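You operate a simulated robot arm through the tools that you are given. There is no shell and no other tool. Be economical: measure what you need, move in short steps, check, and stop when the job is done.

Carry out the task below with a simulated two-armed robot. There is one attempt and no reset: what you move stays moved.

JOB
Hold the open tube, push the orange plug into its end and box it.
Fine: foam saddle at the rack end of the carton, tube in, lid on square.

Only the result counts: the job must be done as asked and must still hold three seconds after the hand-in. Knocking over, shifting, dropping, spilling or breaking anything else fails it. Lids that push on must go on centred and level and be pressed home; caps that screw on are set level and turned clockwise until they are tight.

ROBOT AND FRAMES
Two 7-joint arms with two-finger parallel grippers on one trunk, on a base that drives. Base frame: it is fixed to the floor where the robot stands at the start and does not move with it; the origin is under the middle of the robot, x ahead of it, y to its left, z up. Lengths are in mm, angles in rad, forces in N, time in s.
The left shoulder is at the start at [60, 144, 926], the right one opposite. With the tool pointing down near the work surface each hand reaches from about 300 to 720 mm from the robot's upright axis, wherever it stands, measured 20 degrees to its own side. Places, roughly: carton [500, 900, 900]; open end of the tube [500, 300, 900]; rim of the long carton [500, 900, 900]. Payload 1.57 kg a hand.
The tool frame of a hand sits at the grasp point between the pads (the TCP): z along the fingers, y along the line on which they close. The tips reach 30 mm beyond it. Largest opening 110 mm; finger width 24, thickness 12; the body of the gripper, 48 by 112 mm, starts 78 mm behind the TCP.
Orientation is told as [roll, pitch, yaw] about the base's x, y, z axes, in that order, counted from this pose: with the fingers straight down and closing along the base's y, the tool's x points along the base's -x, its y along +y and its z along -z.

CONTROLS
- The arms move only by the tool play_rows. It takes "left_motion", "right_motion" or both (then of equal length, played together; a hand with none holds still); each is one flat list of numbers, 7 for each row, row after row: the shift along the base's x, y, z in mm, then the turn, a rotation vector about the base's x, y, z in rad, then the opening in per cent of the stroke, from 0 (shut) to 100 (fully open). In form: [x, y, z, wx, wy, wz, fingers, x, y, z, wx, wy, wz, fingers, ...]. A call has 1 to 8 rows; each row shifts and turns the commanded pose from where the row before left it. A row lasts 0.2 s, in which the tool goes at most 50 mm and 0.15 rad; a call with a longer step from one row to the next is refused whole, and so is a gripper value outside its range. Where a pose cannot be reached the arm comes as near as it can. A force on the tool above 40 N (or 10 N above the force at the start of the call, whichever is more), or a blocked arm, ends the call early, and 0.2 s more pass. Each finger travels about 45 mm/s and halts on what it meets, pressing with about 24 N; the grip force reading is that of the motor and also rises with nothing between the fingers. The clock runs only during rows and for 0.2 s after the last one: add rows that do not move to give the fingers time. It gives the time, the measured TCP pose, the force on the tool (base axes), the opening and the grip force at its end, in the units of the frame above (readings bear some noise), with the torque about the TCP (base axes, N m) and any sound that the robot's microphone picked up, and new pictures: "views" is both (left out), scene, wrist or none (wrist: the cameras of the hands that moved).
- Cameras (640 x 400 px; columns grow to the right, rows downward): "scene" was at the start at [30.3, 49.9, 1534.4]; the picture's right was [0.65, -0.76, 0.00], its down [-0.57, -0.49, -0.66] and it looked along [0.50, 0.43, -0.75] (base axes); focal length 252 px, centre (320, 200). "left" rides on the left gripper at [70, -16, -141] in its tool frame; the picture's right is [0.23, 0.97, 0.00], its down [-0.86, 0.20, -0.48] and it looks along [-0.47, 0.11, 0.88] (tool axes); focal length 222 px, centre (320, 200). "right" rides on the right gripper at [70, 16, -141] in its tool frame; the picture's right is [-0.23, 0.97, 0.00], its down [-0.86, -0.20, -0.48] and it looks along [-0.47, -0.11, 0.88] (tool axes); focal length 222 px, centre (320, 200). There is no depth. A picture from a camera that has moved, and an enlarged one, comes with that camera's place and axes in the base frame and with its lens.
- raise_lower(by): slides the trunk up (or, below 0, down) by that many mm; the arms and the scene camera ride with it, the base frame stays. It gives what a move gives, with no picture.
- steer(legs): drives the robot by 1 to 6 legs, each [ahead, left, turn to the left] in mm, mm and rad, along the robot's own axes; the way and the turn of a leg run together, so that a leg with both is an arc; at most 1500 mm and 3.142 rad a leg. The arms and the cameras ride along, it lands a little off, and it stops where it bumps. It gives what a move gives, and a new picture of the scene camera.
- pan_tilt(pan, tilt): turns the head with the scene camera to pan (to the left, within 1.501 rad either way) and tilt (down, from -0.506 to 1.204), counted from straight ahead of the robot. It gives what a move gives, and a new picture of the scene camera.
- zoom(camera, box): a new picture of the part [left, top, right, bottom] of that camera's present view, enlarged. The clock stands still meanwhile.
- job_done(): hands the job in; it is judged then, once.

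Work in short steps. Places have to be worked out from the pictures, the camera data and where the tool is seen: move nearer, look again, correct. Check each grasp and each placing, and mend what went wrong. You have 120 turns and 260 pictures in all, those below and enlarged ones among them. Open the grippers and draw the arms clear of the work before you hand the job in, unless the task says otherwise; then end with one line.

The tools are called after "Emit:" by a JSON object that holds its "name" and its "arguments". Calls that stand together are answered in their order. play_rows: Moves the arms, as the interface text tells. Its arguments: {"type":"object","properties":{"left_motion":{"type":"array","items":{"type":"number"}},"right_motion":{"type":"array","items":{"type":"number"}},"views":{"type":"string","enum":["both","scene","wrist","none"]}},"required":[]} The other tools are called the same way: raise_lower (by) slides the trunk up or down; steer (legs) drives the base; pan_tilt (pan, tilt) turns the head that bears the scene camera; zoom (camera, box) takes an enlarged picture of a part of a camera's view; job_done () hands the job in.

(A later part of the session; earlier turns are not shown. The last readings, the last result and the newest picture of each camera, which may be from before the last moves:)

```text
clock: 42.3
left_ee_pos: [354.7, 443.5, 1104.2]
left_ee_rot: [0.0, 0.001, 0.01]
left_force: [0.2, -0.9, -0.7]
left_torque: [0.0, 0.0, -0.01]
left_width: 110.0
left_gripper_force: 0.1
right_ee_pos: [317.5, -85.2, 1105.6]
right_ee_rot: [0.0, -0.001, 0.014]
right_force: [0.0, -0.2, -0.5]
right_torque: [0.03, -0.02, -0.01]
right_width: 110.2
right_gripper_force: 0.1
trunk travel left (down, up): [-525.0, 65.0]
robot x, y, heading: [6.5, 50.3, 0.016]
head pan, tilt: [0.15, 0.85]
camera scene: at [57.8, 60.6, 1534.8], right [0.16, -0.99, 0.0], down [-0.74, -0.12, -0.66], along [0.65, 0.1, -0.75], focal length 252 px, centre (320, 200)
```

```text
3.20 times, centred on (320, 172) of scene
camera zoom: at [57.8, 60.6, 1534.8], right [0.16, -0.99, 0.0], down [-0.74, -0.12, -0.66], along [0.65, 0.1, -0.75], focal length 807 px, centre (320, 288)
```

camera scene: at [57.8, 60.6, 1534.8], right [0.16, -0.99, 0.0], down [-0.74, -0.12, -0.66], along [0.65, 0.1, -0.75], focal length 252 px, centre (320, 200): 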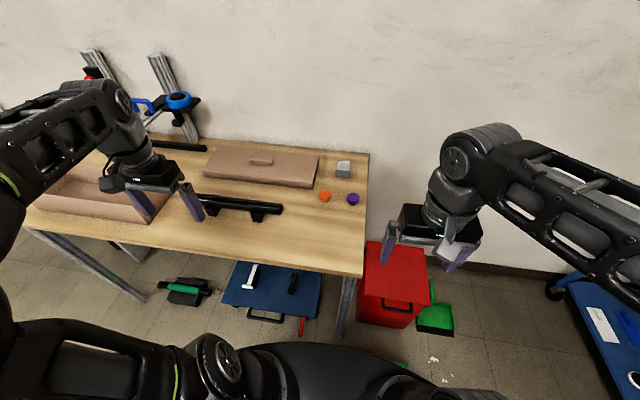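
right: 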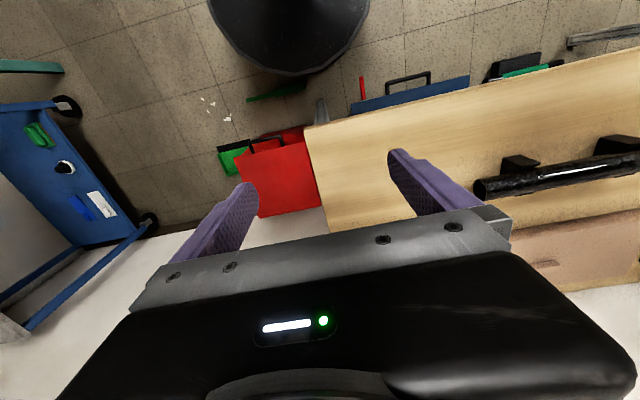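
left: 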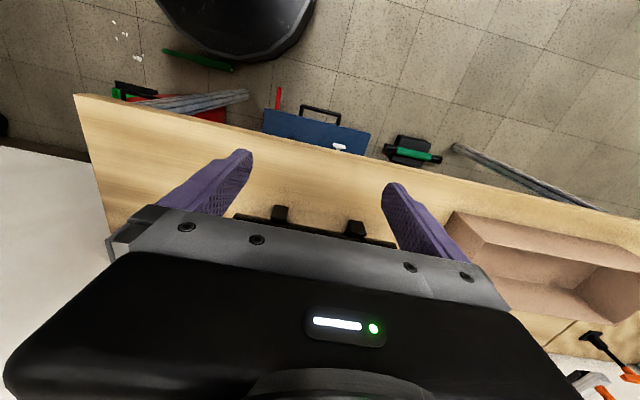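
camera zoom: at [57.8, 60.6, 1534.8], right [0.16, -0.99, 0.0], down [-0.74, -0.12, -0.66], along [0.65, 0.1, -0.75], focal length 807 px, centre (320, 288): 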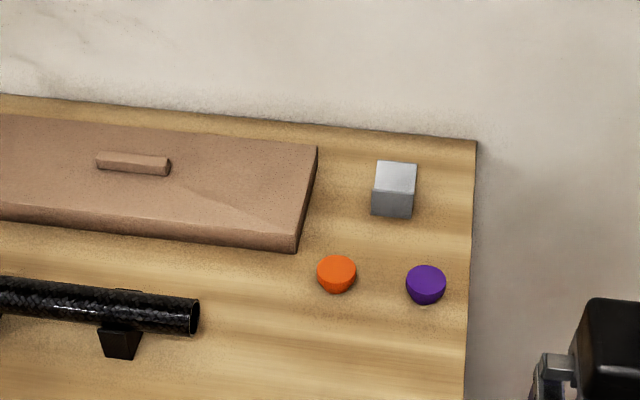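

Orange plug top ≈ (661,143,874), tube open end ≈ (547,270,906), saddle ≈ (815,92). I check how much room the base has in front.

Emit:
{"name": "pan_tilt", "arguments": {"pan": 0.0, "tilt": 1.2}}

Emit:
{"name": "zoom", "arguments": {"camera": "right", "box": [0, 0, 640, 400]}}

```text
clock: 43.2
left_ee_pos: [355.6, 443.8, 1104.3]
left_ee_rot: [0.0, 0.001, 0.01]
left_force: [0.4, 0.6, 0.8]
left_torque: [0.03, 0.01, -0.03]
left_width: 110.1
left_gripper_force: 0.1
right_ee_pos: [316.9, -85.6, 1105.6]
right_ee_rot: [0.0, -0.002, 0.015]
right_force: [0.5, -0.6, 0.2]
right_torque: [0.0, -0.01, 0.01]
right_width: 109.9
right_gripper_force: 0.1
trunk travel left (down, up): [-525.0, 65.0]
robot x, y, heading: [14.0, 50.3, 0.011]
head pan, tilt: [0.0, 1.201]
camera scene: at [36.7, 48.8, 1511.1], right [0.01, -1.0, 0.0], down [-0.93, -0.01, -0.36], along [0.36, 0.0, -0.93], focal length 252 px, centre (320, 200)
```

scene: 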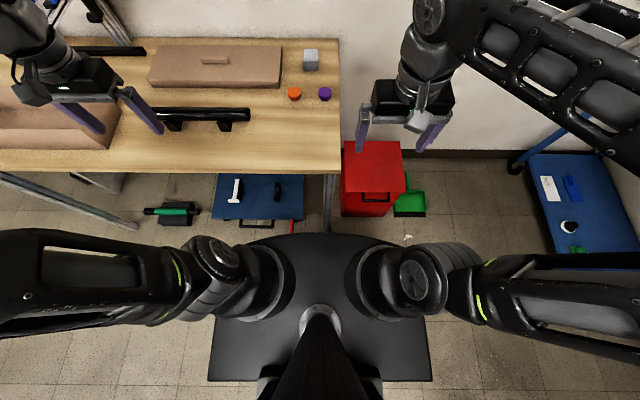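

```text
1.00 times, centred on (320, 200) of right (not enlarged: the box is as wide or as high as the picture)
camera zoom: at [247.1, -70.1, 1246.1], right [0.21, 0.98, 0.0], down [0.86, -0.19, 0.48], along [0.47, -0.1, -0.88], focal length 222 px, centre (320, 200)
```

zoom: 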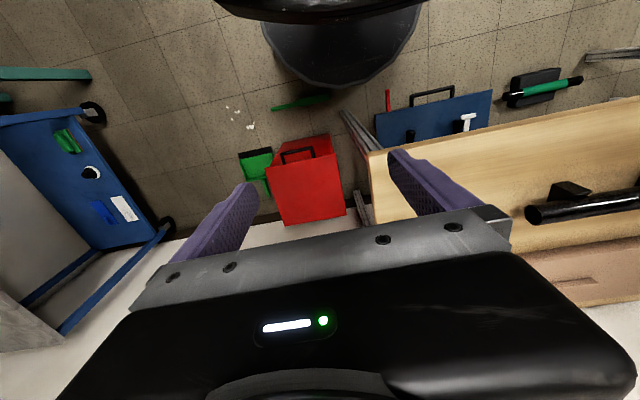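

The base has little room ahead (blue case, a brush on the floor), so I stay at x≈10 and reach the saddle with a pitched tool. I drive to y≈200 and bring the right hand forward, pitching it.

Emit:
{"name": "steer", "arguments": {"legs": [[0, 150, 0]]}}

Emit:
{"name": "play_rows", "arguments": {"right_motion": [40, 4, 0, 0, -0.13, 0, 80, 40, 4, 0, 0, -0.13, 0, 80, 40, 4, 0, 0, -0.13, 0, 80, 40, 4, 0, 0, -0.13, 0, 80, 40, 4, 0, 0, -0.13, 0, 80, 40, 4, 0, 0, -0.13, 0, 80, 40, 4, -20, 0, 0, 0, 80, 40, 0, -20, 0, 0, 0, 80], "views": "wrist"}}

Emit:
{"name": "pan_tilt", "arguments": {"pan": -0.15, "tilt": 0.8}}

```text
clock: 44.6
left_ee_pos: [354.0, 598.0, 1104.7]
left_ee_rot: [-0.001, -0.001, 0.009]
left_force: [0.2, 0.4, -0.5]
left_torque: [-0.06, 0.0, 0.0]
left_width: 109.9
left_gripper_force: 0.0
right_ee_pos: [315.4, 67.7, 1105.2]
right_ee_rot: [-0.001, 0.0, 0.01]
right_force: [-0.1, 0.5, -0.6]
right_torque: [-0.08, 0.03, -0.02]
right_width: 110.0
right_gripper_force: 0.1
trunk travel left (down, up): [-525.0, 65.0]
robot x, y, heading: [11.1, 202.7, 0.007]
head pan, tilt: [0.0, 1.201]
camera scene: at [35.0, 203.8, 1511.1], right [0.01, -1.0, 0.0], down [-0.93, -0.01, -0.36], along [0.36, 0.0, -0.93], focal length 252 px, centre (320, 200)
```

scene: 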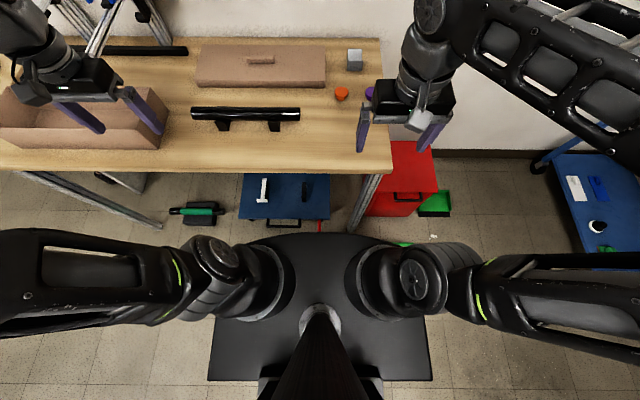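

```text
clock: 46.4
left_ee_pos: [353.2, 596.9, 1105.2]
left_ee_rot: [-0.001, 0.001, 0.011]
left_force: [1.2, 0.6, 0.2]
left_torque: [0.01, 0.01, -0.02]
left_width: 110.2
left_gripper_force: 0.0
right_ee_pos: [637.1, 94.9, 1064.0]
right_ee_rot: [-0.011, -0.78, 0.014]
right_force: [0.0, 0.1, 0.4]
right_torque: [0.01, 0.02, 0.01]
right_width: 88.1
right_gripper_force: 0.1
trunk travel left (down, up): [-525.0, 65.0]
robot x, y, heading: [9.2, 203.6, 0.013]
head pan, tilt: [0.0, 1.201]
camera right: at [487.1, 109.8, 1114.3], right [0.15, 0.98, 0.15], down [0.27, -0.19, 0.94], along [0.95, -0.1, -0.29], focal length 222 px, centre (320, 200)
```

right: 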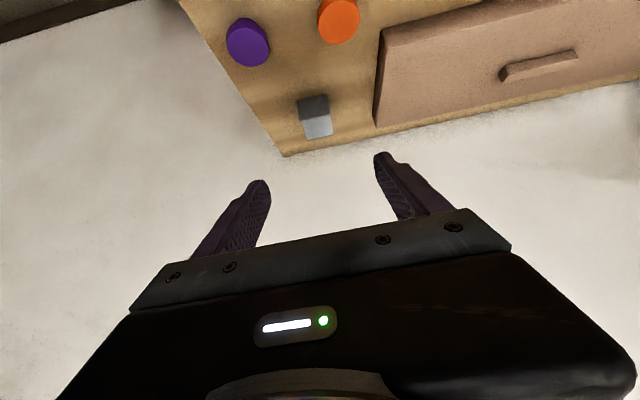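

```text
clock: 47.2
left_ee_pos: [353.7, 595.8, 1104.3]
left_ee_rot: [0.001, 0.001, 0.009]
left_force: [-0.2, 0.3, 1.0]
left_torque: [0.03, -0.01, 0.03]
left_width: 110.0
left_gripper_force: 0.1
right_ee_pos: [634.5, 94.7, 1063.1]
right_ee_rot: [-0.01, -0.779, 0.014]
right_force: [0.2, 0.2, 0.3]
right_torque: [-0.01, -0.02, -0.03]
right_width: 88.0
right_gripper_force: 0.1
trunk travel left (down, up): [-525.0, 65.0]
robot x, y, heading: [9.6, 203.8, 0.009]
head pan, tilt: [-0.15, 0.799]
camera scene: at [59.0, 190.4, 1538.7], right [-0.14, -0.99, 0.0], down [-0.71, 0.1, -0.7], along [0.69, -0.1, -0.72], focal length 252 px, centre (320, 200)
```

scene: 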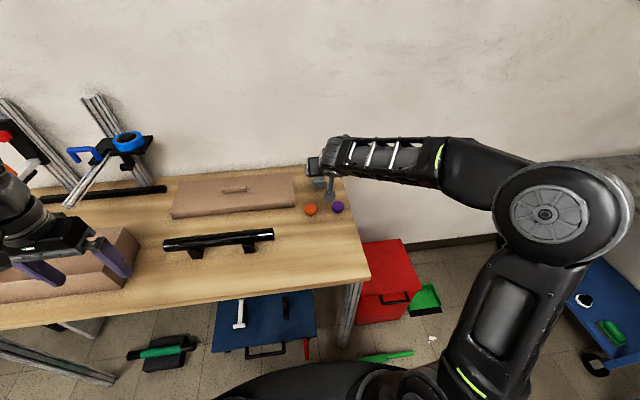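

The saddle sits at about x 789–847, y≈96, bench z≈845. I move to a pre-grasp point about 105 mm back along the tool line.

Emit:
{"name": "play_rows", "arguments": {"right_motion": [33, 0, -36, 0, 0, 0, 80, 33, 0, -36, 0, 0, 0, 80, 33, 0, -36, 0, 0, 0, 80, 0, 0, 0, 0, 0, 0, 80], "views": "both"}}

Emit:
{"name": "zoom", "arguments": {"camera": "right", "box": [240, 60, 400, 160]}}

```text
clock: 48.2
left_ee_pos: [352.9, 596.7, 1105.5]
left_ee_rot: [-0.001, 0.002, 0.012]
left_force: [0.8, 0.0, -0.6]
left_torque: [-0.01, -0.04, 0.0]
left_width: 110.0
left_gripper_force: 0.0
right_ee_pos: [732.4, 95.4, 955.7]
right_ee_rot: [-0.008, -0.782, 0.015]
right_force: [-0.4, 0.2, 0.6]
right_torque: [0.0, -0.02, 0.03]
right_width: 88.0
right_gripper_force: 0.1
trunk travel left (down, up): [-525.0, 65.0]
robot x, y, heading: [10.4, 200.6, 0.008]
head pan, tilt: [-0.15, 0.799]
camera scene: at [58.2, 190.2, 1538.9], right [-0.14, -0.99, 0.0], down [-0.71, 0.1, -0.7], along [0.69, -0.1, -0.72], focal length 252 px, centre (320, 200)
camera right: at [583.9, 110.8, 1006.5], right [0.15, 0.98, 0.15], down [0.27, -0.19, 0.94], along [0.95, -0.1, -0.29], focal length 222 px, centre (320, 200)
```

scene: 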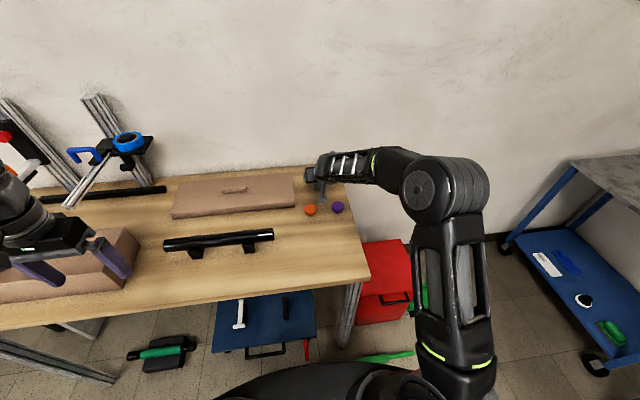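
right: 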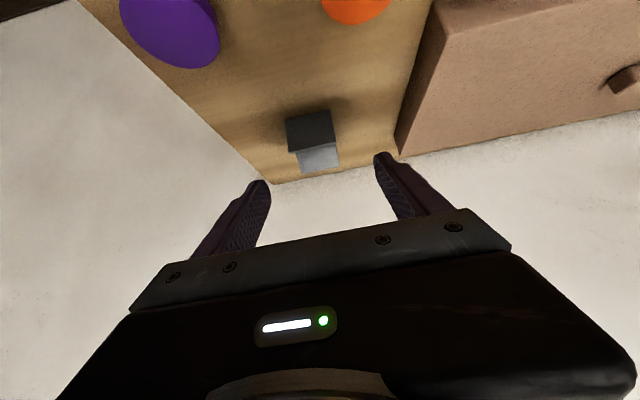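

```text
4.00 times, centred on (320, 110) of right
camera zoom: at [583.9, 110.8, 1006.5], right [0.15, 0.98, 0.15], down [0.27, -0.19, 0.94], along [0.95, -0.1, -0.29], focal length 888 px, centre (320, 560)
```

zoom: 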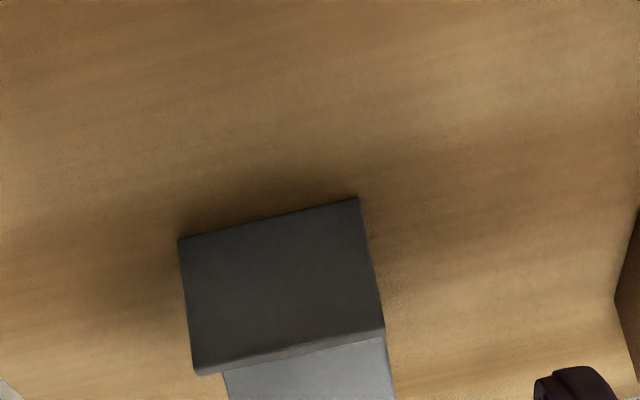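

The saddle's front edge is at x≈786, y 67–117, top z≈887. I go in to (805,92,882) and close.

Emit:
{"name": "play_rows", "arguments": {"right_motion": [24, -1, -25, 0, 0, 0, 80, 24, -1, -25, 0, 0, 0, 80, 25, -1, -24, 0, 0, 0, 80, 0, 0, 0, 0, 0, 0, 80], "views": "wrist"}}

Emit:
{"name": "play_rows", "arguments": {"right_motion": [0, 0, 0, 0, 0, 0, 30, 0, 0, 0, 0, 0, 0, 30, 0, 0, 0, 0, 0, 0, 30, 0, 0, 0, 0, 0, 0, 30], "views": "wrist"}}

```text
clock: 49.2
left_ee_pos: [353.1, 596.4, 1104.5]
left_ee_rot: [-0.001, 0.0, 0.009]
left_force: [-0.6, -0.5, -0.2]
left_torque: [0.02, -0.04, 0.01]
left_width: 109.9
left_gripper_force: 0.2
right_ee_pos: [808.4, 92.4, 882.8]
right_ee_rot: [-0.009, -0.781, 0.014]
right_force: [-0.2, 1.2, -0.7]
right_torque: [0.01, 0.0, -0.01]
right_width: 88.0
right_gripper_force: 0.0
trunk travel left (down, up): [-525.0, 65.0]
robot x, y, heading: [8.2, 201.4, 0.011]
head pan, tilt: [-0.15, 0.799]
camera right: at [658.7, 107.5, 934.4], right [0.15, 0.98, 0.15], down [0.27, -0.19, 0.94], along [0.95, -0.1, -0.3], focal length 222 px, centre (320, 200)
```

right: 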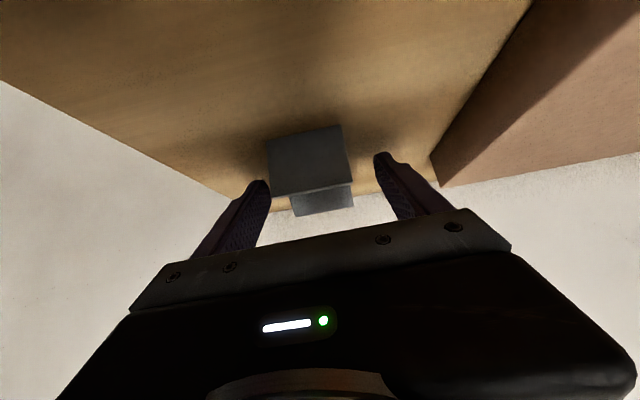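

```text
clock: 50.2
left_ee_pos: [353.1, 596.5, 1104.7]
left_ee_rot: [-0.001, 0.001, 0.01]
left_force: [-0.1, -0.8, -0.4]
left_torque: [0.0, 0.02, 0.03]
left_width: 109.8
left_gripper_force: 0.1
right_ee_pos: [808.4, 91.9, 883.3]
right_ee_rot: [-0.008, -0.781, 0.014]
right_force: [-0.7, -0.4, -0.3]
right_torque: [-0.01, -0.02, 0.02]
right_width: 48.5
right_gripper_force: 24.2
trunk travel left (down, up): [-525.0, 65.0]
robot x, y, heading: [8.4, 205.8, 0.008]
head pan, tilt: [-0.15, 0.799]
camera right: at [658.9, 107.4, 934.3], right [0.15, 0.98, 0.15], down [0.27, -0.19, 0.94], along [0.95, -0.1, -0.3], focal length 222 px, centre (320, 200)
```

right: 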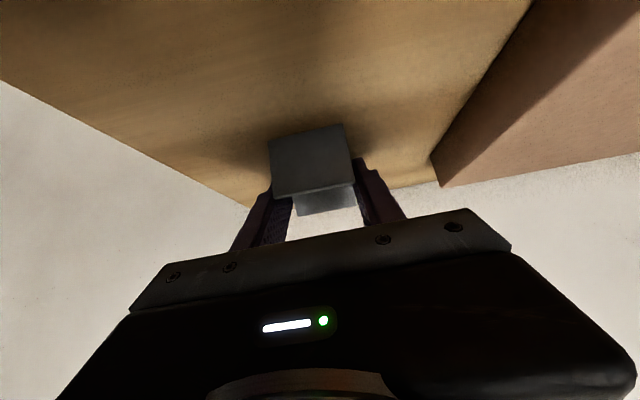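

Gripped (48.5 mm). I lift, and bring it back to free bench space in front, to be regrasped vertically.

Emit:
{"name": "play_rows", "arguments": {"right_motion": [0, 0, 40, 0, 0, 0, 30, 0, 0, 45, 0, 0, 0, 30, -10, 0, 45, 0, 0, 0, 30, -48, 4, 0, 0, 0, 0, 30, -48, 4, 0, 0, 0, 0, 30, -48, 4, 0, 0, 0, 0, 30, -48, 4, 0, 0, 0, 0, 30, -48, 4, 0, 0, 0, 0, 30], "views": "none"}}

Emit:
{"name": "play_rows", "arguments": {"right_motion": [-48, 4, 0, 0, 0, 0, 30, -48, 4, 0, 0, 0, 0, 30, -40, 4, -10, 0, 0, 0, 30, 0, 0, -30, 0, 0, 0, 30, 0, 0, -30, 0, 0, 0, 30, 0, 0, 0, 0, 0, 0, 30], "views": "both"}}

```text
clock: 52.0
left_ee_pos: [352.6, 597.5, 1104.9]
left_ee_rot: [-0.001, -0.002, 0.011]
left_force: [-0.1, -0.2, 0.5]
left_torque: [0.03, -0.02, -0.04]
left_width: 109.9
left_gripper_force: 0.1
right_ee_pos: [556.6, 111.8, 1012.2]
right_ee_rot: [-0.006, -0.779, 0.013]
right_force: [0.1, 0.7, -0.6]
right_torque: [0.01, -0.01, 0.0]
right_width: 48.7
right_gripper_force: 24.1
trunk travel left (down, up): [-525.0, 65.0]
robot x, y, heading: [8.3, 202.1, 0.006]
head pan, tilt: [-0.15, 0.799]
```

```text
clock: 53.4
left_ee_pos: [352.9, 597.3, 1104.4]
left_ee_rot: [0.0, 0.0, 0.011]
left_force: [0.7, -0.2, 0.2]
left_torque: [-0.03, 0.02, 0.01]
left_width: 109.9
left_gripper_force: 0.1
right_ee_pos: [448.1, 148.5, 953.8]
right_ee_rot: [0.031, -0.771, -0.007]
right_force: [0.1, -0.5, -0.2]
right_torque: [0.03, -0.01, 0.02]
right_width: 48.6
right_gripper_force: 23.6
right hand out of reach, approached as far as the arm can: row 3, 4, 5
trunk travel left (down, up): [-525.0, 65.0]
robot x, y, heading: [8.0, 201.6, 0.008]
head pan, tilt: [-0.15, 0.799]
camera scene: at [59.0, 190.3, 1538.8], right [-0.14, -0.99, 0.0], down [-0.71, 0.1, -0.7], along [0.69, -0.1, -0.72], focal length 252 px, centre (320, 200)
camera right: at [299.7, 160.9, 1007.5], right [0.15, 0.97, 0.18], down [0.28, -0.22, 0.93], along [0.95, -0.09, -0.31], focal length 222 px, centre (320, 200)
```

scene: 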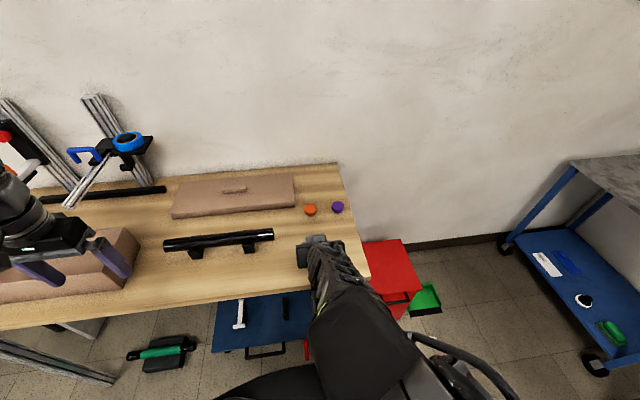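
right: 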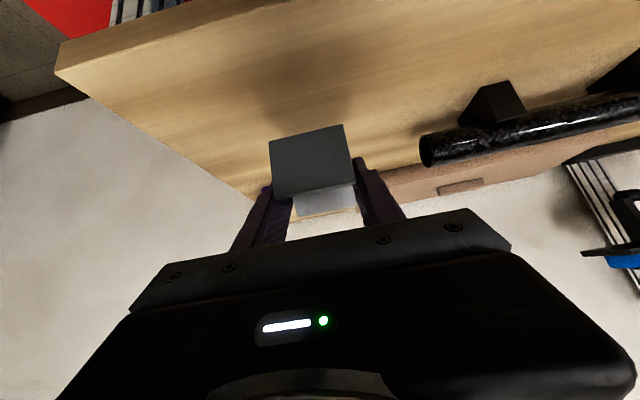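

The near limit for the pitched pose is reached; I set it down a bit further out, at x≈490.

Emit:
{"name": "play_rows", "arguments": {"right_motion": [40, -10, 0, 0, 0, 0, 30, 20, -10, 0, 0, 0, 0, 30, 0, 0, 0, 0, 0, 0, 30], "views": "none"}}

```text
clock: 54.2
left_ee_pos: [354.1, 596.9, 1104.6]
left_ee_rot: [-0.002, 0.001, 0.011]
left_force: [-0.7, 0.1, 0.7]
left_torque: [0.01, 0.01, -0.02]
left_width: 109.7
left_gripper_force: 0.1
right_ee_pos: [509.2, 121.7, 954.2]
right_ee_rot: [-0.009, -0.779, 0.016]
right_force: [-1.2, 0.5, 0.0]
right_torque: [0.01, 0.01, 0.0]
right_width: 48.7
right_gripper_force: 23.4
trunk travel left (down, up): [-525.0, 65.0]
robot x, y, heading: [9.6, 204.6, 0.015]
head pan, tilt: [-0.15, 0.799]
```

Orientation is restored. I lower to just the grasp height and release.

Emit:
{"name": "play_rows", "arguments": {"right_motion": [0, 0, -30, 0, 0, 0, 30, 0, 0, -30, 0, 0, 0, 30, 0, 0, -9, 0, 0, 0, 30, 0, 0, 0, 0, 0, 0, 30], "views": "none"}}

```text
clock: 55.2
left_ee_pos: [353.0, 596.2, 1103.5]
left_ee_rot: [0.001, -0.001, 0.01]
left_force: [-0.7, 0.1, -0.4]
left_torque: [0.0, 0.02, 0.02]
left_width: 110.1
left_gripper_force: 0.2
right_ee_pos: [510.6, 122.2, 884.6]
right_ee_rot: [-0.011, -0.779, 0.015]
right_force: [0.2, 0.3, 0.2]
right_torque: [0.0, 0.0, -0.01]
right_width: 48.6
right_gripper_force: 24.3
trunk travel left (down, up): [-525.0, 65.0]
robot x, y, heading: [5.5, 203.8, 0.017]
head pan, tilt: [-0.15, 0.799]
```

Emit:
{"name": "play_rows", "arguments": {"right_motion": [0, 0, -2, 0, 0, 0, 30, 0, 0, 0, 0, 0, 0, 60, 0, 0, 0, 0, 0, 0, 80, 0, 0, 0, 0, 0, 0, 80, -25, 0, 25, 0, 0, 0, 80, -25, 0, 30, 0, 0, 0, 80, 0, 0, 40, 0, 0.1, 0, 80, 0, 0, 40, 0, 0.13, 0, 80], "views": "both"}}

```text
clock: 57.0
left_ee_pos: [352.3, 596.7, 1104.3]
left_ee_rot: [0.001, -0.001, 0.01]
left_force: [0.6, -0.6, -0.1]
left_torque: [0.01, 0.03, 0.03]
left_width: 110.2
left_gripper_force: 0.1
right_ee_pos: [464.1, 125.2, 1017.3]
right_ee_rot: [-0.005, -0.55, 0.012]
right_force: [0.4, 0.0, 0.3]
right_torque: [0.02, 0.02, -0.01]
right_width: 88.1
right_gripper_force: 0.1
right hand out of reach, approached as far as the arm can: row 6
trunk travel left (down, up): [-525.0, 65.0]
robot x, y, heading: [9.3, 202.9, 0.011]
head pan, tilt: [-0.15, 0.799]
camera scene: at [59.2, 190.2, 1538.7], right [-0.14, -0.99, 0.0], down [-0.71, 0.1, -0.7], along [0.69, -0.1, -0.72], focal length 252 px, centre (320, 200)
camera right: at [329.9, 140.2, 1101.7], right [0.18, 0.98, 0.11], down [0.48, -0.19, 0.86], along [0.86, -0.1, -0.51], focal length 222 px, centre (320, 200)
```

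scene: 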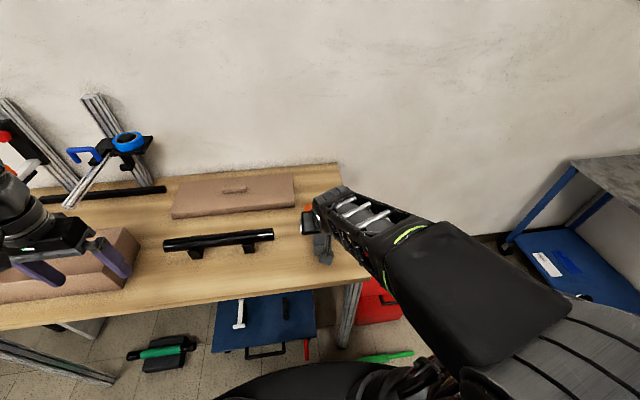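
right: 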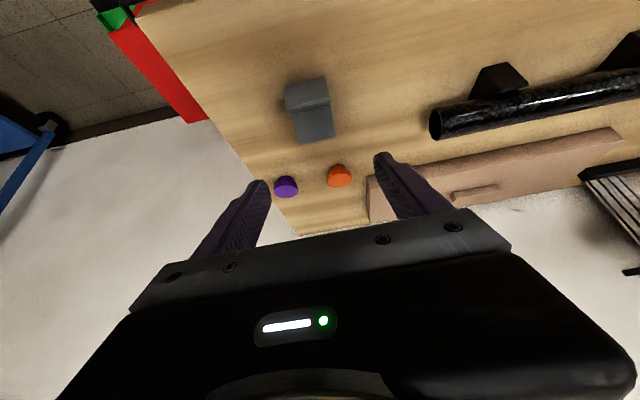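

The saddle stands upright at about (519,122). I'll regrasp from above with fingers closing along x (yaw +90°), so it can go against the carton's end wall.

Emit:
{"name": "play_rows", "arguments": {"right_motion": [15, 0, 0, 0, 0.1375, 0, 80, 15, 0, 0, 0, 0.1375, 0, 80, 15, 0, 0, 0, 0.1375, 0, 80, 10, -3, 0, 0, 0.1375, 0, 80, 0, 0, 0, 0, 0, 0.131, 80, 0, 0, 0, 0, 0, 0.131, 80, 0, 0, 0, 0, 0, 0.131, 80, 0, 0, 0, 0, 0, 0.131, 80], "views": "none"}}

Emit:
{"name": "play_rows", "arguments": {"right_motion": [0, 0, 0, 0, 0, 0.131, 80, 0, 0, 0, 0, 0, 0.131, 80, 0, 0, 0, 0, 0, 0.131, 80, 0, 0, 0, 0, 0, 0.131, 80, 0, 0, 0, 0, 0, 0.131, 80, 0, 0, 0, 0, 0, 0.131, 80, 0, 0, 0, 0, 0, 0.131, 80, 0, 0, 0, 0, 0, 0.124, 80], "views": "both"}}

Emit:
{"name": "zoom", "arguments": {"camera": "right", "box": [220, 90, 420, 215]}}

```text
clock: 58.8
left_ee_pos: [354.2, 597.2, 1104.6]
left_ee_rot: [0.0, 0.001, 0.011]
left_force: [0.2, 0.5, 0.2]
left_torque: [0.01, 0.0, -0.01]
left_width: 110.1
left_gripper_force: 0.0
right_ee_pos: [518.6, 121.6, 1019.5]
right_ee_rot: [0.0, 0.002, 0.536]
right_force: [-0.4, 1.2, -0.2]
right_torque: [0.0, -0.01, 0.01]
right_width: 88.0
right_gripper_force: 0.0
trunk travel left (down, up): [-525.0, 65.0]
robot x, y, heading: [7.8, 202.2, 0.008]
head pan, tilt: [-0.15, 0.799]
```

```text
clock: 60.6
left_ee_pos: [353.4, 596.5, 1104.6]
left_ee_rot: [0.0, 0.0, 0.009]
left_force: [0.5, 0.0, -0.7]
left_torque: [0.01, 0.05, 0.0]
left_width: 109.9
left_gripper_force: 0.0
right_ee_pos: [517.0, 121.3, 1018.5]
right_ee_rot: [0.0, 0.0, 1.578]
right_force: [-1.3, 0.0, 0.1]
right_torque: [-0.01, 0.01, 0.02]
right_width: 88.1
right_gripper_force: 0.1
trunk travel left (down, up): [-525.0, 65.0]
robot x, y, heading: [9.8, 204.1, 0.013]
head pan, tilt: [-0.15, 0.799]
camera scene: at [59.1, 190.3, 1538.8], right [-0.14, -0.99, 0.0], down [-0.71, 0.1, -0.7], along [0.69, -0.1, -0.72], focal length 252 px, centre (320, 200)
camera right: at [501.5, 50.5, 1160.1], right [-0.98, 0.22, 0.0], down [0.19, 0.86, 0.48], along [0.11, 0.47, -0.88], focal length 222 px, centre (320, 200)
```

scene: 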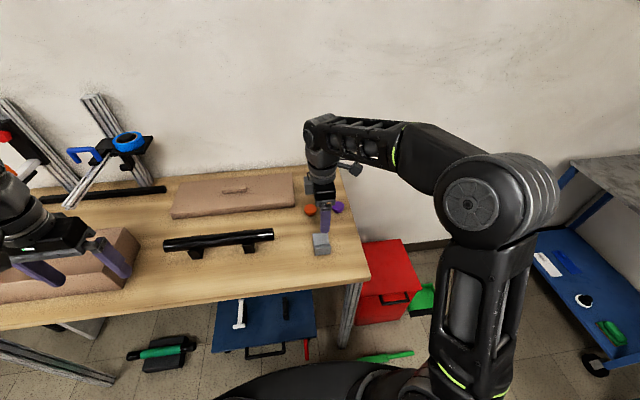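
right: 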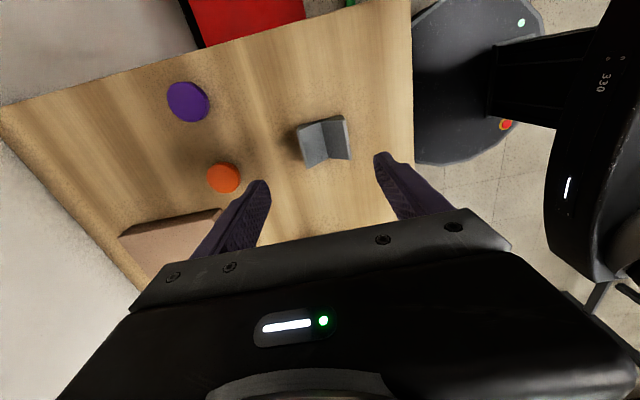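

```text
3.20 times, centred on (320, 152) of right
camera zoom: at [501.5, 50.5, 1160.1], right [-0.98, 0.22, 0.0], down [0.19, 0.86, 0.48], along [0.11, 0.47, -0.88], focal length 711 px, centre (320, 352)
```

zoom: 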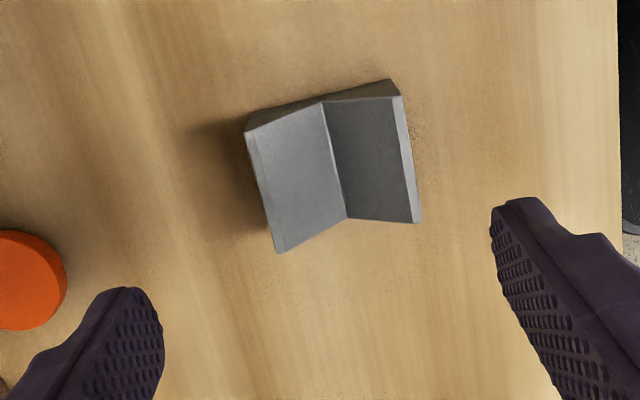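

Saddle top spans x 484–541, y 95–148. I centre, go down to z≈884 and close.

Emit:
{"name": "play_rows", "arguments": {"right_motion": [-4, 0, -40, 0, 0, 0, 80, 0, 0, -45, 0, 0, 0, 80, 0, 0, -45, 0, 0, 0, 80, 0, 0, -4, 0, 0, 0, 80, 0, 0, 0, 0, 0, 0, 40, 0, 0, 0, 0, 0, 0, 40, 0, 0, 0, 0, 0, 0, 40, 0, 0, 0, 0, 0, 0, 40], "views": "wrist"}}

```text
clock: 62.4
left_ee_pos: [353.2, 596.2, 1104.3]
left_ee_rot: [0.0, -0.001, 0.011]
left_force: [0.4, 0.2, 0.5]
left_torque: [-0.02, 0.0, 0.0]
left_width: 110.3
left_gripper_force: 0.0
right_ee_pos: [512.3, 121.1, 884.4]
right_ee_rot: [0.0, 0.002, 1.576]
right_force: [0.2, 0.2, 0.7]
right_torque: [-0.02, 0.0, 0.02]
right_width: 59.1
right_gripper_force: 23.3
trunk travel left (down, up): [-525.0, 65.0]
robot x, y, heading: [12.1, 201.2, 0.008]
head pan, tilt: [-0.15, 0.799]
camera right: at [496.4, 50.5, 1026.1], right [-0.97, 0.22, 0.0], down [0.2, 0.86, 0.48], along [0.11, 0.47, -0.88], focal length 222 px, centre (320, 200)
```

right: 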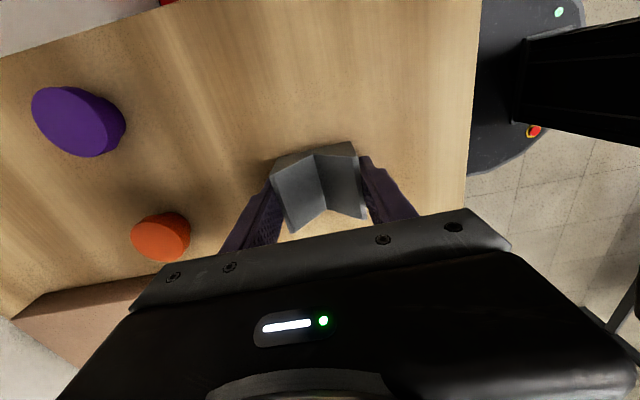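

Gripped. I lift, pull back a bit and drive left to the carton's +y end.

Emit:
{"name": "play_rows", "arguments": {"right_motion": [0, 0, 45, 0, 0, 0, 40, 0, 0, 45, 0, 0, 0, 40, 0, 0, 45, 0, 0, 0, 40, -30, 0, 35, 0, 0, 0, 40, -30, 0, 35, 0, 0, 0, 40, 0, 0, 0, 0, 0, 0, 40], "views": "none"}}

Emit:
{"name": "steer", "arguments": {"legs": [[0, 910, 0]]}}

Emit:
{"name": "pan_tilt", "arguments": {"pan": 0.1, "tilt": 0.9}}

Emit:
{"name": "zoom", "arguments": {"camera": "right", "box": [0, 0, 640, 400]}}

```text
clock: 63.8
left_ee_pos: [353.6, 598.0, 1105.9]
left_ee_rot: [0.001, 0.0, 0.009]
left_force: [-0.8, -0.3, 0.5]
left_torque: [-0.01, -0.02, 0.02]
left_width: 109.9
left_gripper_force: 0.0
right_ee_pos: [451.7, 120.1, 1088.3]
right_ee_rot: [0.0, 0.002, 1.575]
right_force: [-0.2, -0.2, -0.2]
right_torque: [0.02, -0.01, 0.0]
right_width: 59.3
right_gripper_force: 23.6
trunk travel left (down, up): [-525.0, 65.0]
robot x, y, heading: [7.4, 202.5, 0.009]
head pan, tilt: [-0.15, 0.799]
```

```text
clock: 68.6
left_ee_pos: [353.5, 1491.2, 1104.5]
left_ee_rot: [0.0, 0.001, 0.0]
left_force: [0.2, -0.3, -0.7]
left_torque: [0.01, 0.01, 0.03]
left_width: 110.2
left_gripper_force: 0.1
right_ee_pos: [444.6, 1015.7, 1089.1]
right_ee_rot: [-0.001, 0.001, 1.567]
right_force: [0.0, -0.3, -1.1]
right_torque: [-0.04, -0.01, 0.01]
right_width: 59.1
right_gripper_force: 23.6
trunk travel left (down, up): [-525.0, 65.0]
robot x, y, heading: [0.7, 1105.1, 0.001]
head pan, tilt: [-0.15, 0.799]
camera scene: at [54.8, 1089.2, 1538.8], right [-0.15, -0.99, 0.0], down [-0.71, 0.11, -0.7], along [0.69, -0.1, -0.72], focal length 252 px, centre (320, 200)
```

scene: 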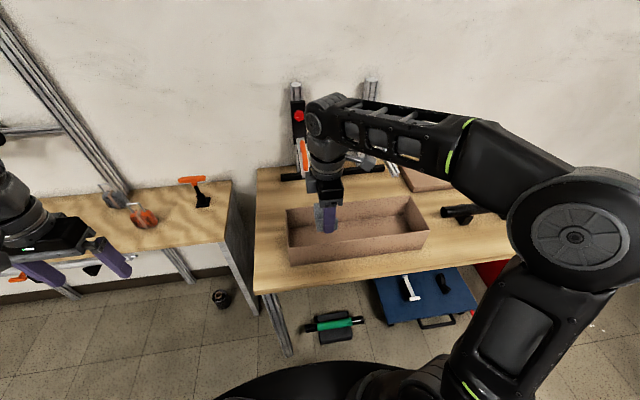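

```text
clock: 69.3
left_ee_pos: [354.1, 1491.2, 1104.8]
left_ee_rot: [0.0, -0.001, 0.001]
left_force: [-0.4, 0.5, 0.2]
left_torque: [-0.02, -0.01, -0.03]
left_width: 110.0
left_gripper_force: 0.1
right_ee_pos: [444.6, 1014.6, 1089.0]
right_ee_rot: [0.0, 0.0, 1.565]
right_force: [-0.4, 0.3, -0.2]
right_torque: [-0.04, 0.04, -0.01]
right_width: 58.8
right_gripper_force: 23.7
trunk travel left (down, up): [-525.0, 65.0]
robot x, y, heading: [3.5, 1101.2, 0.002]
head pan, tilt: [0.099, 0.901]
camera scene: at [50.2, 1108.2, 1530.9], right [0.1, -1.0, 0.0], down [-0.78, -0.08, -0.62], along [0.62, 0.06, -0.78], focal length 252 px, centre (320, 200)
```

scene: 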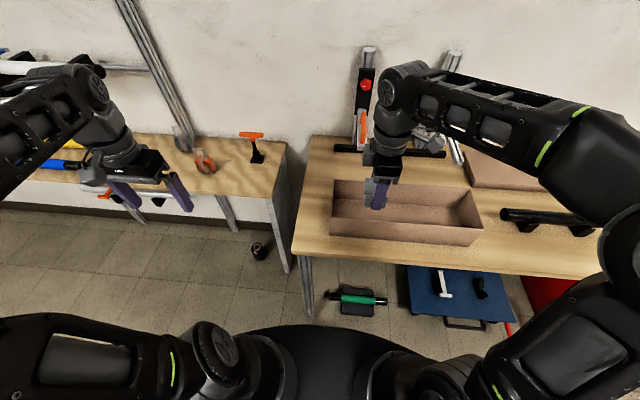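

```text
1.00 times, centred on (320, 200) of right (not enlarged: the box is as wide or as high as the picture)
camera zoom: at [428.8, 945.0, 1229.4], right [-0.97, 0.23, 0.0], down [0.2, 0.85, 0.48], along [0.11, 0.47, -0.88], focal length 222 px, centre (320, 200)
```

zoom: 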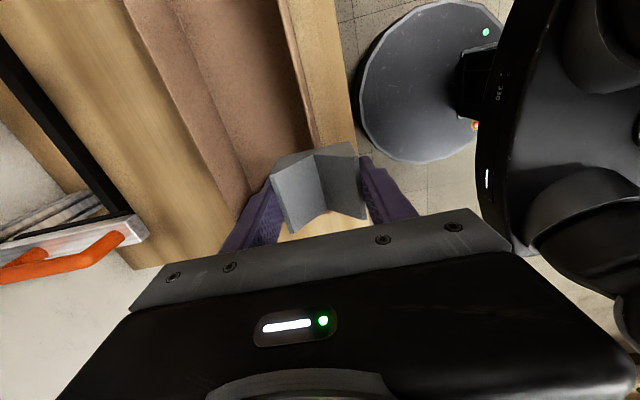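

I enlarge the carton to measure its corners.

Emit:
{"name": "zoom", "arguments": {"camera": "scene", "box": [300, 160, 500, 260]}}

```text
3.20 times, centred on (400, 210) of scene
camera zoom: at [50.2, 1108.2, 1530.9], right [0.1, -1.0, 0.0], down [-0.78, -0.08, -0.62], along [0.62, 0.06, -0.78], focal length 807 px, centre (64, 168)
```

zoom: 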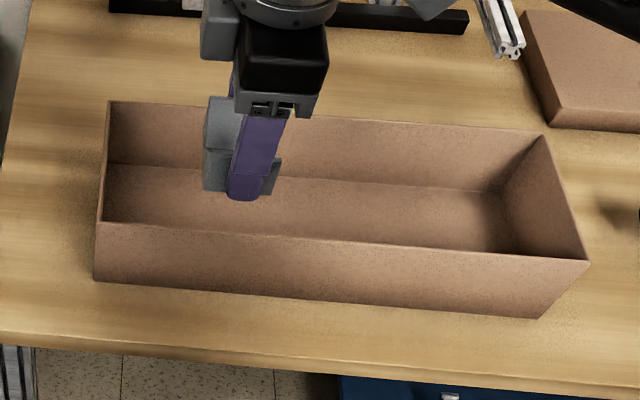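

Carton: x 454–601, y 700–1120, rim z≈946. I carry the saddle to (527.5, 1086) and descend partway, then check.

Emit:
{"name": "play_rows", "arguments": {"right_motion": [41, 24, 0, 0, 0, 0, 40, 42, 24, 0, 0, 0, 0, 40, 0, 23, 0, 0, 0, 0, 40, 0, 0, -40, 0, 0, 0, 40, 0, 0, -40, 0, 0, 0, 40, 0, 0, 0, 0, 0, 0, 40], "views": "both"}}

Emit:
{"name": "zoom", "arguments": {"camera": "scene", "box": [300, 160, 500, 260]}}

```text
clock: 70.7
left_ee_pos: [353.2, 1492.1, 1105.6]
left_ee_rot: [-0.001, 0.001, 0.001]
left_force: [0.1, -0.6, -0.1]
left_torque: [0.01, -0.03, 0.0]
left_width: 109.9
left_gripper_force: 0.0
right_ee_pos: [518.8, 1079.5, 1009.5]
right_ee_rot: [0.001, 0.0, 1.565]
right_force: [0.3, -0.1, 0.6]
right_torque: [0.01, -0.05, -0.01]
right_width: 59.0
right_gripper_force: 24.1
right hand out of reach, approached as far as the arm can: row 2
trunk travel left (down, up): [-525.0, 65.0]
robot x, y, heading: [1.7, 1103.3, 0.001]
head pan, tilt: [0.099, 0.901]
camera scene: at [50.0, 1108.0, 1530.9], right [0.1, -1.0, 0.0], down [-0.78, -0.08, -0.62], along [0.62, 0.06, -0.78], focal length 252 px, centre (320, 200)
camera right: at [501.8, 1009.3, 1150.1], right [-0.97, 0.23, 0.0], down [0.2, 0.85, 0.48], along [0.11, 0.47, -0.88], focal length 222 px, centre (320, 200)
```

scene: 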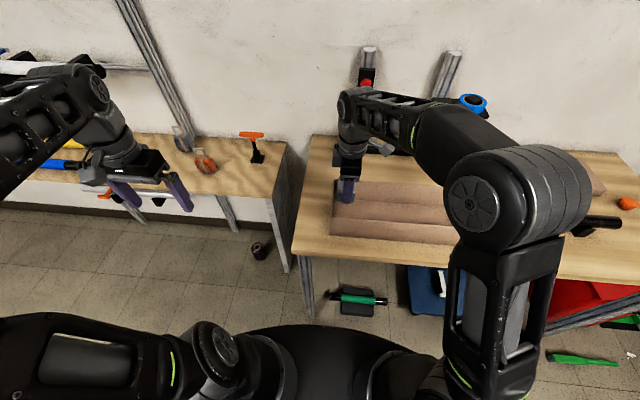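
right: 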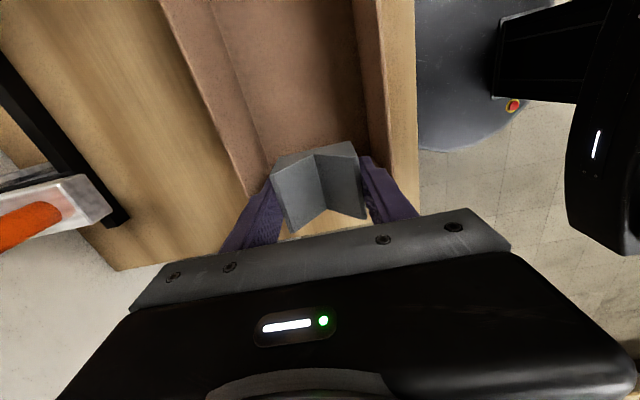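

```text
3.20 times, centred on (400, 210) of scene
camera zoom: at [50.0, 1108.0, 1530.9], right [0.1, -1.0, 0.0], down [-0.78, -0.08, -0.62], along [0.62, 0.06, -0.78], focal length 807 px, centre (64, 168)
```

zoom: 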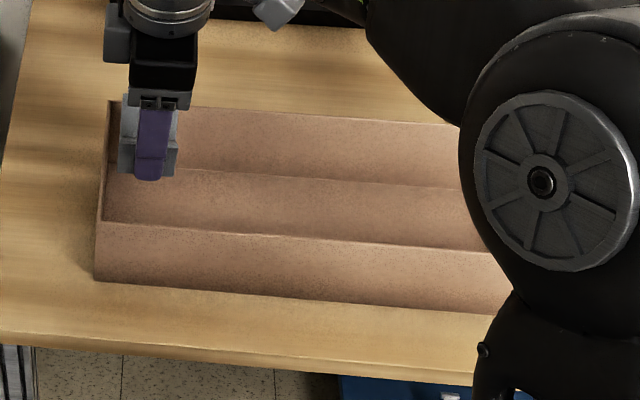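

The right arm is near its limit across the front, so I shift the base left 70 mm and re-measure.

Emit:
{"name": "steer", "arguments": {"legs": [[0, 70, 0]]}}

Emit:
{"name": "play_rows", "arguments": {"right_motion": [4, -32, 0, 0, 0, 0, 40, 4, -32, 0, 0, 0, 0, 40, 0, 0, 0, 0, 0, 0, 40], "views": "both"}}

```text
clock: 71.8
left_ee_pos: [353.9, 1562.4, 1105.0]
left_ee_rot: [-0.002, -0.001, -0.001]
left_force: [0.5, -0.4, 0.2]
left_torque: [-0.03, -0.01, 0.01]
left_width: 110.0
left_gripper_force: 0.0
right_ee_pos: [518.6, 1149.8, 1010.0]
right_ee_rot: [-0.001, 0.003, 1.563]
right_force: [-0.8, 1.2, -0.1]
right_torque: [-0.02, -0.03, -0.04]
right_width: 59.3
right_gripper_force: 24.0
trunk travel left (down, up): [-525.0, 65.0]
robot x, y, heading: [1.6, 1175.2, -0.002]
head pan, tilt: [0.099, 0.901]
camera scene: at [50.3, 1180.2, 1530.9], right [0.1, -1.0, 0.0], down [-0.78, -0.08, -0.62], along [0.62, 0.06, -0.78], focal length 252 px, centre (320, 200)
```

scene: 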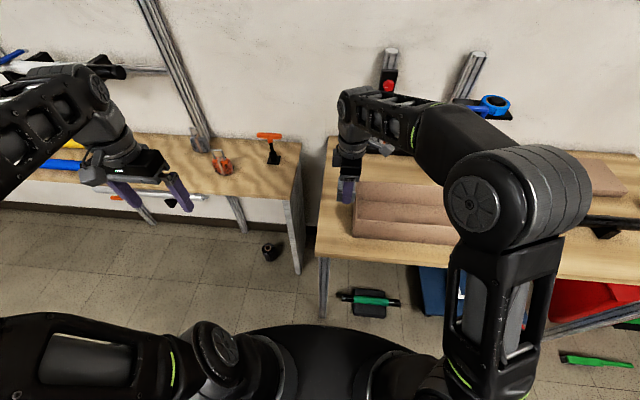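

```text
clock: 72.5
left_ee_pos: [354.1, 1562.3, 1105.2]
left_ee_rot: [-0.001, 0.001, -0.002]
left_force: [0.3, -0.3, 0.4]
left_torque: [-0.02, -0.03, -0.03]
left_width: 110.1
left_gripper_force: 0.0
right_ee_pos: [526.6, 1083.1, 1009.7]
right_ee_rot: [0.0, 0.001, 1.564]
right_force: [-0.7, -0.2, -0.4]
right_torque: [-0.01, 0.01, 0.02]
right_width: 59.0
right_gripper_force: 23.8
trunk travel left (down, up): [-525.0, 65.0]
robot x, y, heading: [6.3, 1172.7, 0.0]
head pan, tilt: [0.099, 0.901]
camera scene: at [50.3, 1178.8, 1530.9], right [0.1, -1.0, 0.0], down [-0.78, -0.08, -0.62], along [0.62, 0.06, -0.78], focal length 252 px, centre (320, 200)
camera right: at [509.8, 1014.5, 1150.7], right [-0.97, 0.23, 0.0], down [0.2, 0.85, 0.48], along [0.11, 0.47, -0.88], focal length 222 px, centre (320, 200)
```

scene: 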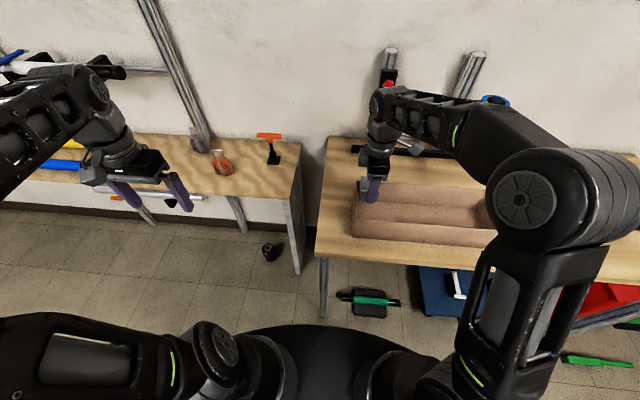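
right: 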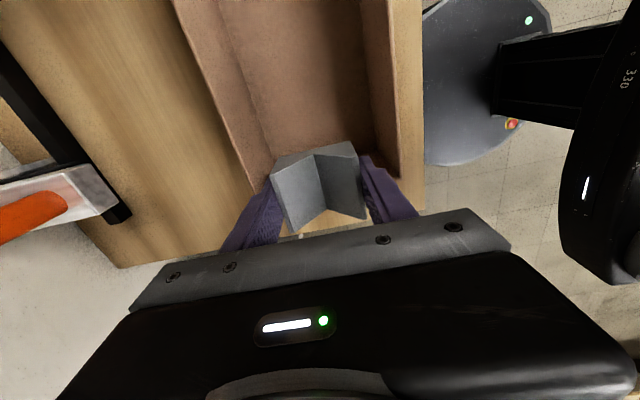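

x is right by the wrist view. I enlarge the scene to check the +y clearance before going down.

Emit:
{"name": "zoom", "arguments": {"camera": "scene", "box": [320, 150, 420, 250]}}

```text
4.00 times, centred on (370, 200) of scene
camera zoom: at [50.3, 1178.8, 1530.9], right [0.1, -1.0, 0.0], down [-0.78, -0.08, -0.62], along [0.62, 0.06, -0.78], focal length 1009 px, centre (120, 200)
```

zoom: 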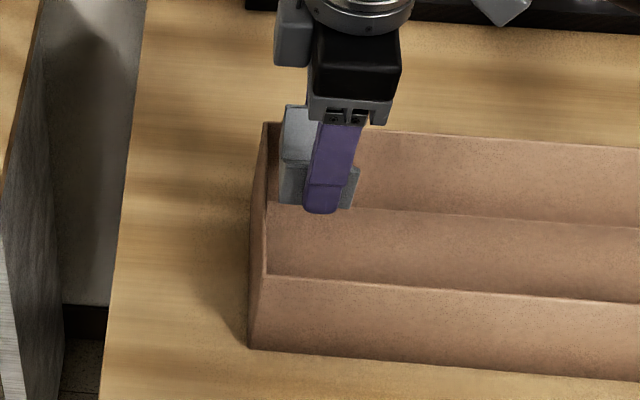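

The saddle's +y edge is ≈1111, the inner wall ≈1116. I lower straight down to the floor (TCP ≈887).

Emit:
{"name": "play_rows", "arguments": {"right_motion": [1, -1, -40, 0, 0, 0, 40, 0, 0, -40, 0, 0, 0, 40, 0, 0, -30, 0, 0, 0, 40, 0, 0, -9, 0, 0, 0, 40, 0, 0, 0, 0, 0, 0, 40], "views": "wrist"}}

```text
clock: 73.8
left_ee_pos: [353.2, 1561.1, 1104.8]
left_ee_rot: [0.0, 0.0, -0.002]
left_force: [0.4, 0.7, 0.0]
left_torque: [-0.01, 0.01, -0.02]
left_width: 110.3
left_gripper_force: 0.1
right_ee_pos: [526.7, 1083.3, 889.8]
right_ee_rot: [0.001, 0.001, 1.565]
right_force: [0.5, 0.7, -1.7]
right_torque: [-0.03, -0.04, 0.03]
right_width: 59.0
right_gripper_force: 24.2
trunk travel left (down, up): [-525.0, 65.0]
robot x, y, heading: [4.4, 1174.5, -0.003]
head pan, tilt: [0.099, 0.901]
camera right: at [510.2, 1014.0, 1030.9], right [-0.97, 0.23, 0.0], down [0.21, 0.85, 0.48], along [0.11, 0.47, -0.88], focal length 222 px, centre (320, 200)
```

right: 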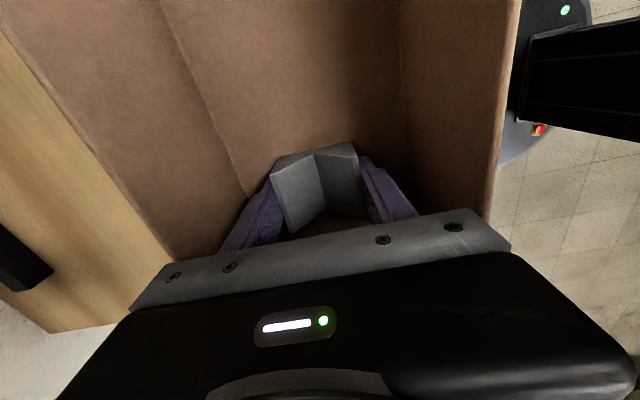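

I lower gently until contact shows in the force.

Emit:
{"name": "play_rows", "arguments": {"right_motion": [0, 0, -1.5, 0, 0, 0, 40, 0, 0, -1, 0, 0, 0, 40, 0, 0, 0, 0, 0, 0, 40], "views": "none"}}

```text
clock: 74.5
left_ee_pos: [352.1, 1560.9, 1105.5]
left_ee_rot: [-0.001, 0.002, -0.003]
left_force: [0.4, 0.4, 0.8]
left_torque: [0.01, 0.01, 0.02]
left_width: 110.0
left_gripper_force: 0.1
right_ee_pos: [526.8, 1084.0, 889.5]
right_ee_rot: [-0.003, -0.003, 1.563]
right_force: [0.1, -0.7, 13.6]
right_torque: [-0.06, 0.11, -0.03]
right_width: 59.2
right_gripper_force: 24.1
trunk travel left (down, up): [-525.0, 65.0]
robot x, y, heading: [1.2, 1172.6, -0.002]
head pan, tilt: [0.099, 0.901]
```

Contact (13.6 N). I release with a modest opening and go up.

Emit:
{"name": "play_rows", "arguments": {"right_motion": [0, 0, 1, 0, 0, 0, 75, 0, 0, 0, 0, 0, 0, 75, 0, 0, 0, 0, 0, 0, 75, 0, 0, 40, 0, 0, 0, 75, 0, 0, 45, 0, 0, 0, 75, 0, 0, 45, 0, 0, 0, 75, -20, 0, 45, 0, 0, 0, 75, -20, 0, 40, 0, 0, 0, 75], "views": "wrist"}}

Emit:
{"name": "zoom", "arguments": {"camera": "scene", "box": [320, 150, 420, 250]}}

```text
clock: 76.3
left_ee_pos: [352.4, 1563.3, 1104.5]
left_ee_rot: [-0.003, -0.001, -0.001]
left_force: [-0.7, 0.2, 0.0]
left_torque: [-0.06, 0.01, 0.02]
left_width: 110.0
left_gripper_force: 0.2
right_ee_pos: [485.1, 1086.6, 1104.7]
right_ee_rot: [0.001, 0.001, 1.567]
right_force: [-0.8, 0.4, 0.5]
right_torque: [-0.01, -0.03, 0.03]
right_width: 82.6
right_gripper_force: 0.1
trunk travel left (down, up): [-525.0, 65.0]
robot x, y, heading: [2.8, 1170.7, -0.001]
head pan, tilt: [0.099, 0.901]
camera right: at [469.2, 1017.3, 1245.3], right [-0.97, 0.23, 0.0], down [0.2, 0.85, 0.48], along [0.11, 0.47, -0.88], focal length 222 px, centre (320, 200)
```

right: 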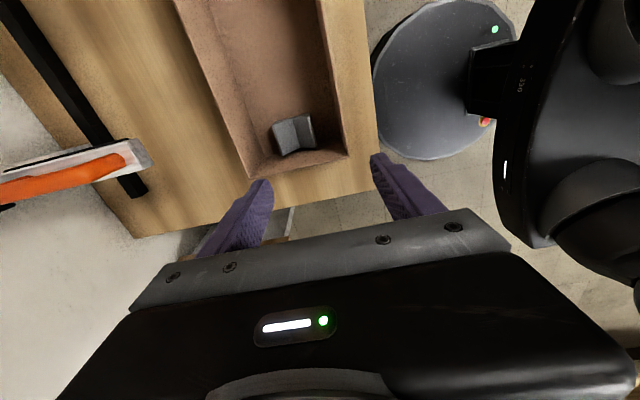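

```text
4.00 times, centred on (370, 200) of scene
camera zoom: at [48.9, 1181.0, 1530.9], right [0.1, -1.0, 0.0], down [-0.78, -0.08, -0.62], along [0.62, 0.06, -0.78], focal length 1009 px, centre (120, 200)
```

zoom: 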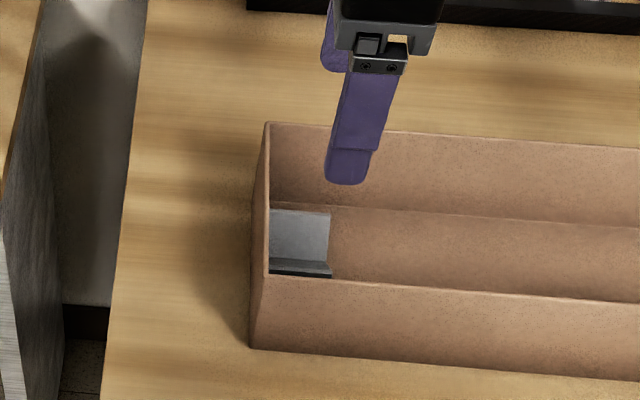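

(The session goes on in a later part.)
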